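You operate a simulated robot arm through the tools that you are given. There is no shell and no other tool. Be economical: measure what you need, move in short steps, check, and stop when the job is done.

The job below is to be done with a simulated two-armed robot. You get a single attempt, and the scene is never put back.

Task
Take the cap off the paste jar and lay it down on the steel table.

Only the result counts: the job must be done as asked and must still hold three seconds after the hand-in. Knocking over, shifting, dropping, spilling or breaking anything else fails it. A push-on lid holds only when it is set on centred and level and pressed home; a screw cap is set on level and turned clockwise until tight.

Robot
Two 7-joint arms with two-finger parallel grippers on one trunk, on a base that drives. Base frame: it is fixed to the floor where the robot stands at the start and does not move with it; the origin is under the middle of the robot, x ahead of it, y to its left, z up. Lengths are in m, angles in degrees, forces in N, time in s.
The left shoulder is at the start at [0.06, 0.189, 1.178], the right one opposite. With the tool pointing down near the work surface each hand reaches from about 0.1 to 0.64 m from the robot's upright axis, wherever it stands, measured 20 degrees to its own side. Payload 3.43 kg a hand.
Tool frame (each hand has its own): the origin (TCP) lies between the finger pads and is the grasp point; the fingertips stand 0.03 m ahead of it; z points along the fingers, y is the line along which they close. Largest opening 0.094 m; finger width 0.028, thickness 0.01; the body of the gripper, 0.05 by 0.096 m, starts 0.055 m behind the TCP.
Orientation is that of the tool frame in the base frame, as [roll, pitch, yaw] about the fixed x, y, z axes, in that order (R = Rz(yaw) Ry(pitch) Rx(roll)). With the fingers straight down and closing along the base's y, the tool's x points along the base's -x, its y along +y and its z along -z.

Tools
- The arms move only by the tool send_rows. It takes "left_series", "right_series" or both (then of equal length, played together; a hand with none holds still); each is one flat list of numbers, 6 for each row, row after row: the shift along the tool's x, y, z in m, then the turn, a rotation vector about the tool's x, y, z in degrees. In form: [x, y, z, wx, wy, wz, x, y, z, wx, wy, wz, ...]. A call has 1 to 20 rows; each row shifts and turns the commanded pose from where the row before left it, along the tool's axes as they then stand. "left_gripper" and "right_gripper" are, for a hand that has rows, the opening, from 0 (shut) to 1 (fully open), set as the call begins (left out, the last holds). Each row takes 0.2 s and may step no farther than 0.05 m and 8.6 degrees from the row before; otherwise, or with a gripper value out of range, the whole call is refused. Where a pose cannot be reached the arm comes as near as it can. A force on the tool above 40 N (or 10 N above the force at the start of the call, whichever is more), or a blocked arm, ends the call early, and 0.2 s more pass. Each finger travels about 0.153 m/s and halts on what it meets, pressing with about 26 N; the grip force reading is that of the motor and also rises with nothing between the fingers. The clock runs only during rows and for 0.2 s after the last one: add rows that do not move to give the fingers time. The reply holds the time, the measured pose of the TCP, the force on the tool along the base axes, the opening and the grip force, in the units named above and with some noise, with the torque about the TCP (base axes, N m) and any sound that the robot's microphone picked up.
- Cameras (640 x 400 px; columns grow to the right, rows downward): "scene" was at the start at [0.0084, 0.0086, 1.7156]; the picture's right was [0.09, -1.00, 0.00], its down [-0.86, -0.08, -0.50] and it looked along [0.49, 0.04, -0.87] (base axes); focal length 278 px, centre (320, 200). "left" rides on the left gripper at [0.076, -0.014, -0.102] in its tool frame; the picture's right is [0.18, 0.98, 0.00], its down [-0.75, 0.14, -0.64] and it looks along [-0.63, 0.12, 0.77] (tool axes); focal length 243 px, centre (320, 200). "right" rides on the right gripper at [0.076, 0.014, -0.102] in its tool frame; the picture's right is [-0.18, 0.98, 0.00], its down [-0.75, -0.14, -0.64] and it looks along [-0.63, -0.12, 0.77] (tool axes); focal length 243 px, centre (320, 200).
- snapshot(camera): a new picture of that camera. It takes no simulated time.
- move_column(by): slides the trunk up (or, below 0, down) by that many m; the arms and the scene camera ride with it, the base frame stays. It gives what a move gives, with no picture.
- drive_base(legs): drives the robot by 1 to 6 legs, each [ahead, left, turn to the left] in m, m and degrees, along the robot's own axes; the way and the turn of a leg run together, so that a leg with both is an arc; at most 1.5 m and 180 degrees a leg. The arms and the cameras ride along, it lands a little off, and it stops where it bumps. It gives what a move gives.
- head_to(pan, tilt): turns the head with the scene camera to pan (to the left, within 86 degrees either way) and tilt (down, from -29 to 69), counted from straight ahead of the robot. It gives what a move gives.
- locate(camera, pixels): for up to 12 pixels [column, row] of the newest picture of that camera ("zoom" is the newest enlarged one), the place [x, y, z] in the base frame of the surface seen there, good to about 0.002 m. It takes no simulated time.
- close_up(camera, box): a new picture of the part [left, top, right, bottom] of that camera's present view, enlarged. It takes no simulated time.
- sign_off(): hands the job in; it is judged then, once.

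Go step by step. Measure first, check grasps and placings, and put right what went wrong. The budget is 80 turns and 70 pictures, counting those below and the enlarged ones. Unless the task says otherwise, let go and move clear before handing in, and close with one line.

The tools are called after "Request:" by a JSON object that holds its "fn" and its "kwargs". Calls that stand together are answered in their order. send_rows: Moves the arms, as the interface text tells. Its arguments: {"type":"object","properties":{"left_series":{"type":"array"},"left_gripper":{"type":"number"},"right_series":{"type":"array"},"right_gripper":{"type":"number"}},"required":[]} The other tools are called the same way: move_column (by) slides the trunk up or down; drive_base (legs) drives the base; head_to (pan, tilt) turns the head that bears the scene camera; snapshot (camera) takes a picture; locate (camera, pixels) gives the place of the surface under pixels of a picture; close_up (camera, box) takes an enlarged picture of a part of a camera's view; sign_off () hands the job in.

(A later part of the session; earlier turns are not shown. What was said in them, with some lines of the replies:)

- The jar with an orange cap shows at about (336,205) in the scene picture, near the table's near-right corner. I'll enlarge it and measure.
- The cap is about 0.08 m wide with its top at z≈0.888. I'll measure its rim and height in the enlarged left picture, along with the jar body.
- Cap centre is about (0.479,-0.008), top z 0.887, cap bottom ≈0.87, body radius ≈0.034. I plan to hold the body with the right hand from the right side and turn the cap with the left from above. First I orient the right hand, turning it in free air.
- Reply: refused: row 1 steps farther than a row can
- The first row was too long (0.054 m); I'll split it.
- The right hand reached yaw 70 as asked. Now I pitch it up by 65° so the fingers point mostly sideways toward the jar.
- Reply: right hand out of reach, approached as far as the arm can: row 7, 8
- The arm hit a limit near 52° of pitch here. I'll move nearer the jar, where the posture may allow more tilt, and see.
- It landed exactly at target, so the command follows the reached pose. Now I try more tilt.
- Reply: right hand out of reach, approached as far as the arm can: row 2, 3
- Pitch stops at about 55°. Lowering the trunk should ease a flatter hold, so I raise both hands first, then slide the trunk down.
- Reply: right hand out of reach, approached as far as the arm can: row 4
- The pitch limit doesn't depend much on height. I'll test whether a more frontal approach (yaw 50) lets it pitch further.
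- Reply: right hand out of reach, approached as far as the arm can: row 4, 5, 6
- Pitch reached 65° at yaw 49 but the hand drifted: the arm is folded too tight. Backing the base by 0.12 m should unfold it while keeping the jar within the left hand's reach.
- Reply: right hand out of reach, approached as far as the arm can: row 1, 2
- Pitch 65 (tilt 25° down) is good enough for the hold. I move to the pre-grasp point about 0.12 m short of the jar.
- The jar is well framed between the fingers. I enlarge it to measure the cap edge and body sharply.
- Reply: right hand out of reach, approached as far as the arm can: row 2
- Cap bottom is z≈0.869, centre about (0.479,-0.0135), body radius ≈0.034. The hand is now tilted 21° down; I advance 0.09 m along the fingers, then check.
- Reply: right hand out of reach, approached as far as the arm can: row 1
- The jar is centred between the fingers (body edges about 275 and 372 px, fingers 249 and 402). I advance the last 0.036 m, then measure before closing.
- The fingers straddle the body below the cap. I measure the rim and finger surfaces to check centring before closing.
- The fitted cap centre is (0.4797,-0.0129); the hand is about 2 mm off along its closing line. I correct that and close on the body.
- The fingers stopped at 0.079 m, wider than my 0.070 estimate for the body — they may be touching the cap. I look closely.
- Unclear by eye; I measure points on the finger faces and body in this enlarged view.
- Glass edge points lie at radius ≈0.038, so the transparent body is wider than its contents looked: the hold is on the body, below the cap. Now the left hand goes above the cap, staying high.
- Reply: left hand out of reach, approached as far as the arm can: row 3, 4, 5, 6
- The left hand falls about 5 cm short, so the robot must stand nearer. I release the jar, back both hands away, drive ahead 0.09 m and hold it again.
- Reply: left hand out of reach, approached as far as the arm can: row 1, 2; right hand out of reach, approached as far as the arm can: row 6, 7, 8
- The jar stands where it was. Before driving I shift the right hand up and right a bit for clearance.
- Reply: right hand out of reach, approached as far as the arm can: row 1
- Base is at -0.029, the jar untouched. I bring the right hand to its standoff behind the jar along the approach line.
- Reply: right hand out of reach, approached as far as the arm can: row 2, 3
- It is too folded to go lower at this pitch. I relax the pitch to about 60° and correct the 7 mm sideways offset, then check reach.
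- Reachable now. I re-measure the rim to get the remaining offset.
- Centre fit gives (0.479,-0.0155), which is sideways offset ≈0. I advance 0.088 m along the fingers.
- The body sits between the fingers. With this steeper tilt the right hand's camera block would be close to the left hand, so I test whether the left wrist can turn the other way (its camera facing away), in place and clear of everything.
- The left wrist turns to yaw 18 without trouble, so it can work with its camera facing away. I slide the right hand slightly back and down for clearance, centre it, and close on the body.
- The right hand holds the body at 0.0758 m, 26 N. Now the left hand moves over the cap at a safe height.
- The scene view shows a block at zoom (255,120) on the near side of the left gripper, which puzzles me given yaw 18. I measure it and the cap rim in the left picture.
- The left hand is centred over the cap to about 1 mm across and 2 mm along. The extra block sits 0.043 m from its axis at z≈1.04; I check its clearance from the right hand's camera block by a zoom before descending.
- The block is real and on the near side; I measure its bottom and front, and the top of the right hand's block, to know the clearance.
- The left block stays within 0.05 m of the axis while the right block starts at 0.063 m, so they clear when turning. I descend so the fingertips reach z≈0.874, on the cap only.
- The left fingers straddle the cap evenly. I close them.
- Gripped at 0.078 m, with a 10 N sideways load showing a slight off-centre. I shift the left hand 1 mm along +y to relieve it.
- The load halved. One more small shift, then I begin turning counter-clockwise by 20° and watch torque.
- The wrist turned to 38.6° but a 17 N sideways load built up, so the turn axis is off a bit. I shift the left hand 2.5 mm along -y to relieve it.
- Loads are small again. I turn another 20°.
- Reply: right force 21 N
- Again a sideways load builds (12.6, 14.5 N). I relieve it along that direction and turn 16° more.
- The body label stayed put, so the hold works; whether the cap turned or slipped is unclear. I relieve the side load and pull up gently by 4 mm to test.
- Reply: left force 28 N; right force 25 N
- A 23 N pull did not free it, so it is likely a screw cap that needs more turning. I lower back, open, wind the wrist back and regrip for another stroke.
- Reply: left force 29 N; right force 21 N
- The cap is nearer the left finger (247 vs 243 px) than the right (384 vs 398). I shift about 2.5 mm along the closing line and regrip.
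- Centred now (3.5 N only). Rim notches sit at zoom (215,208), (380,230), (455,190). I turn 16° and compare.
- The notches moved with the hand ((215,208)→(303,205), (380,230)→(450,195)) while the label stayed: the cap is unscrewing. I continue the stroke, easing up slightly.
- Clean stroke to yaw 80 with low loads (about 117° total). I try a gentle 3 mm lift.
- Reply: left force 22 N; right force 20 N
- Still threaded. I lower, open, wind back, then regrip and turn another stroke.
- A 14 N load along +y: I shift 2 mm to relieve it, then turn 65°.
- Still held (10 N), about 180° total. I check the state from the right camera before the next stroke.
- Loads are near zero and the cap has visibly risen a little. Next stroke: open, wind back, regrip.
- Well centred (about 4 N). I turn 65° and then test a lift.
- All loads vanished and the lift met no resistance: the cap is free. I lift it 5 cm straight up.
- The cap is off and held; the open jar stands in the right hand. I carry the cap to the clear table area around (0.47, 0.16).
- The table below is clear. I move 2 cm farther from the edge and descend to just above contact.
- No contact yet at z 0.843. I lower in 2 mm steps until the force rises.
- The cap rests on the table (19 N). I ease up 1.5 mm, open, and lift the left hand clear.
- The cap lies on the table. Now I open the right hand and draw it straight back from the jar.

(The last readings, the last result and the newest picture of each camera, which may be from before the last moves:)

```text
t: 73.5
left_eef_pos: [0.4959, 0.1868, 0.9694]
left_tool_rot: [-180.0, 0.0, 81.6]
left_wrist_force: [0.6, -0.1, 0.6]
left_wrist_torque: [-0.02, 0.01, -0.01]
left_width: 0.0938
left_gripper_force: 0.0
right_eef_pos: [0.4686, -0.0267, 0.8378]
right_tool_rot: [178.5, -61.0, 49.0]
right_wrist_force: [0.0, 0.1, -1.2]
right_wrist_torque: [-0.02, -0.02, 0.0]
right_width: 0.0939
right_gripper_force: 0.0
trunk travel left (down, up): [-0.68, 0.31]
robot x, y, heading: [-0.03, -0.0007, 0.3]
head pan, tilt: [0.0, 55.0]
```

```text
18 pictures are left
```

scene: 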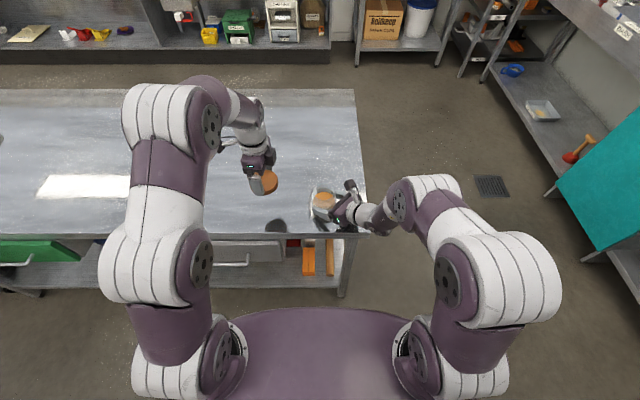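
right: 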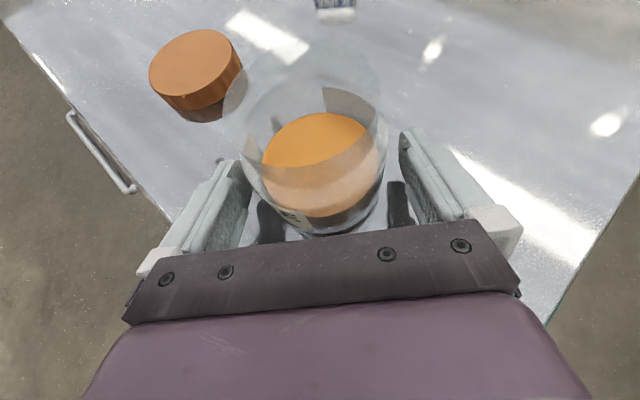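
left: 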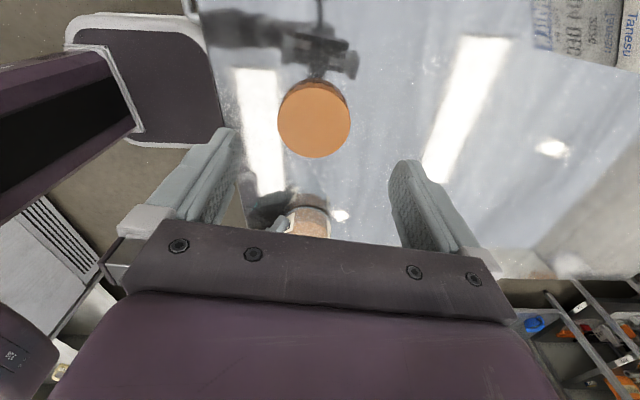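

Both fingers are clear of the jar. I back out along the fingers.

Request:
{"fn": "send_rows", "kwargs": {"right_series": [0, 0, -0.02, 0, 0, 0, 0, 0, -0.02, 0, 0, 0, 0, 0, -0.02, 0, 0, 0, 0, 0, -0.018, 0, 0, 0, 0, 0, 0, 0, 0, 0]}}

Request:
{"fn": "snapshot", "kwargs": {"camera": "right"}}

Request:
{"fn": "close_up", "kwargs": {"camera": "scene", "box": [220, 150, 380, 250]}}

```text
t: 74.7
left_eef_pos: [0.4972, 0.1877, 0.9694]
left_tool_rot: [180.0, 0.0, 81.7]
left_wrist_force: [0.4, -0.7, -0.3]
left_wrist_torque: [0.03, -0.04, -0.05]
left_width: 0.094
left_gripper_force: 0.0
right_eef_pos: [0.4214, -0.0772, 0.8773]
right_tool_rot: [178.5, -61.1, 49.1]
right_wrist_force: [-0.2, -0.3, -0.1]
right_wrist_torque: [-0.02, 0.02, 0.01]
right_width: 0.0938
right_gripper_force: 0.1
trunk travel left (down, up): [-0.68, 0.31]
robot x, y, heading: [-0.0296, -0.0022, -0.1]
head pan, tilt: [0.0, 55.0]
```

```text
17 pictures are left
```

right: 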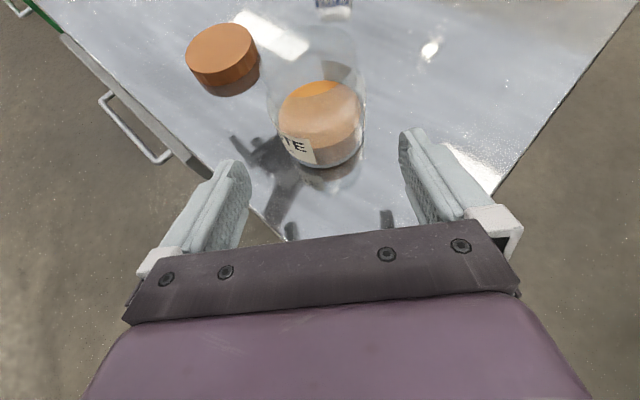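

```text
4.00 times, centred on (300, 200) of scene
```

zoom: 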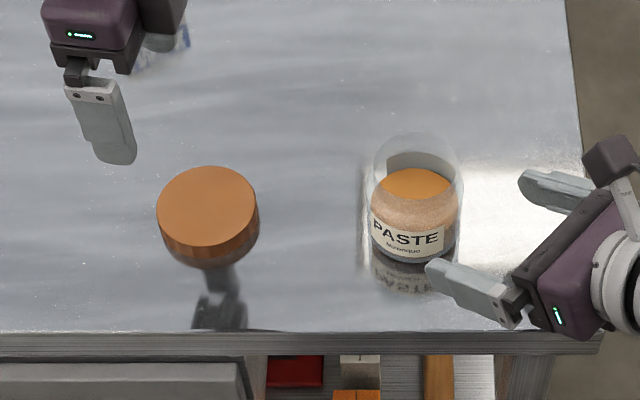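

The cap lies flat on the steel table at zoom (207,210). The open jar stands upright in its place, and both hands are empty and clear, so I hand in.

Request:
{"fn": "sign_off", "kwargs": {}}

```text
The job is handed in.
```

I unscrewed the cap from the paste jar and laid it flat on the steel table. The open jar is upright where it stood, nothing spilled, and both hands are clear.
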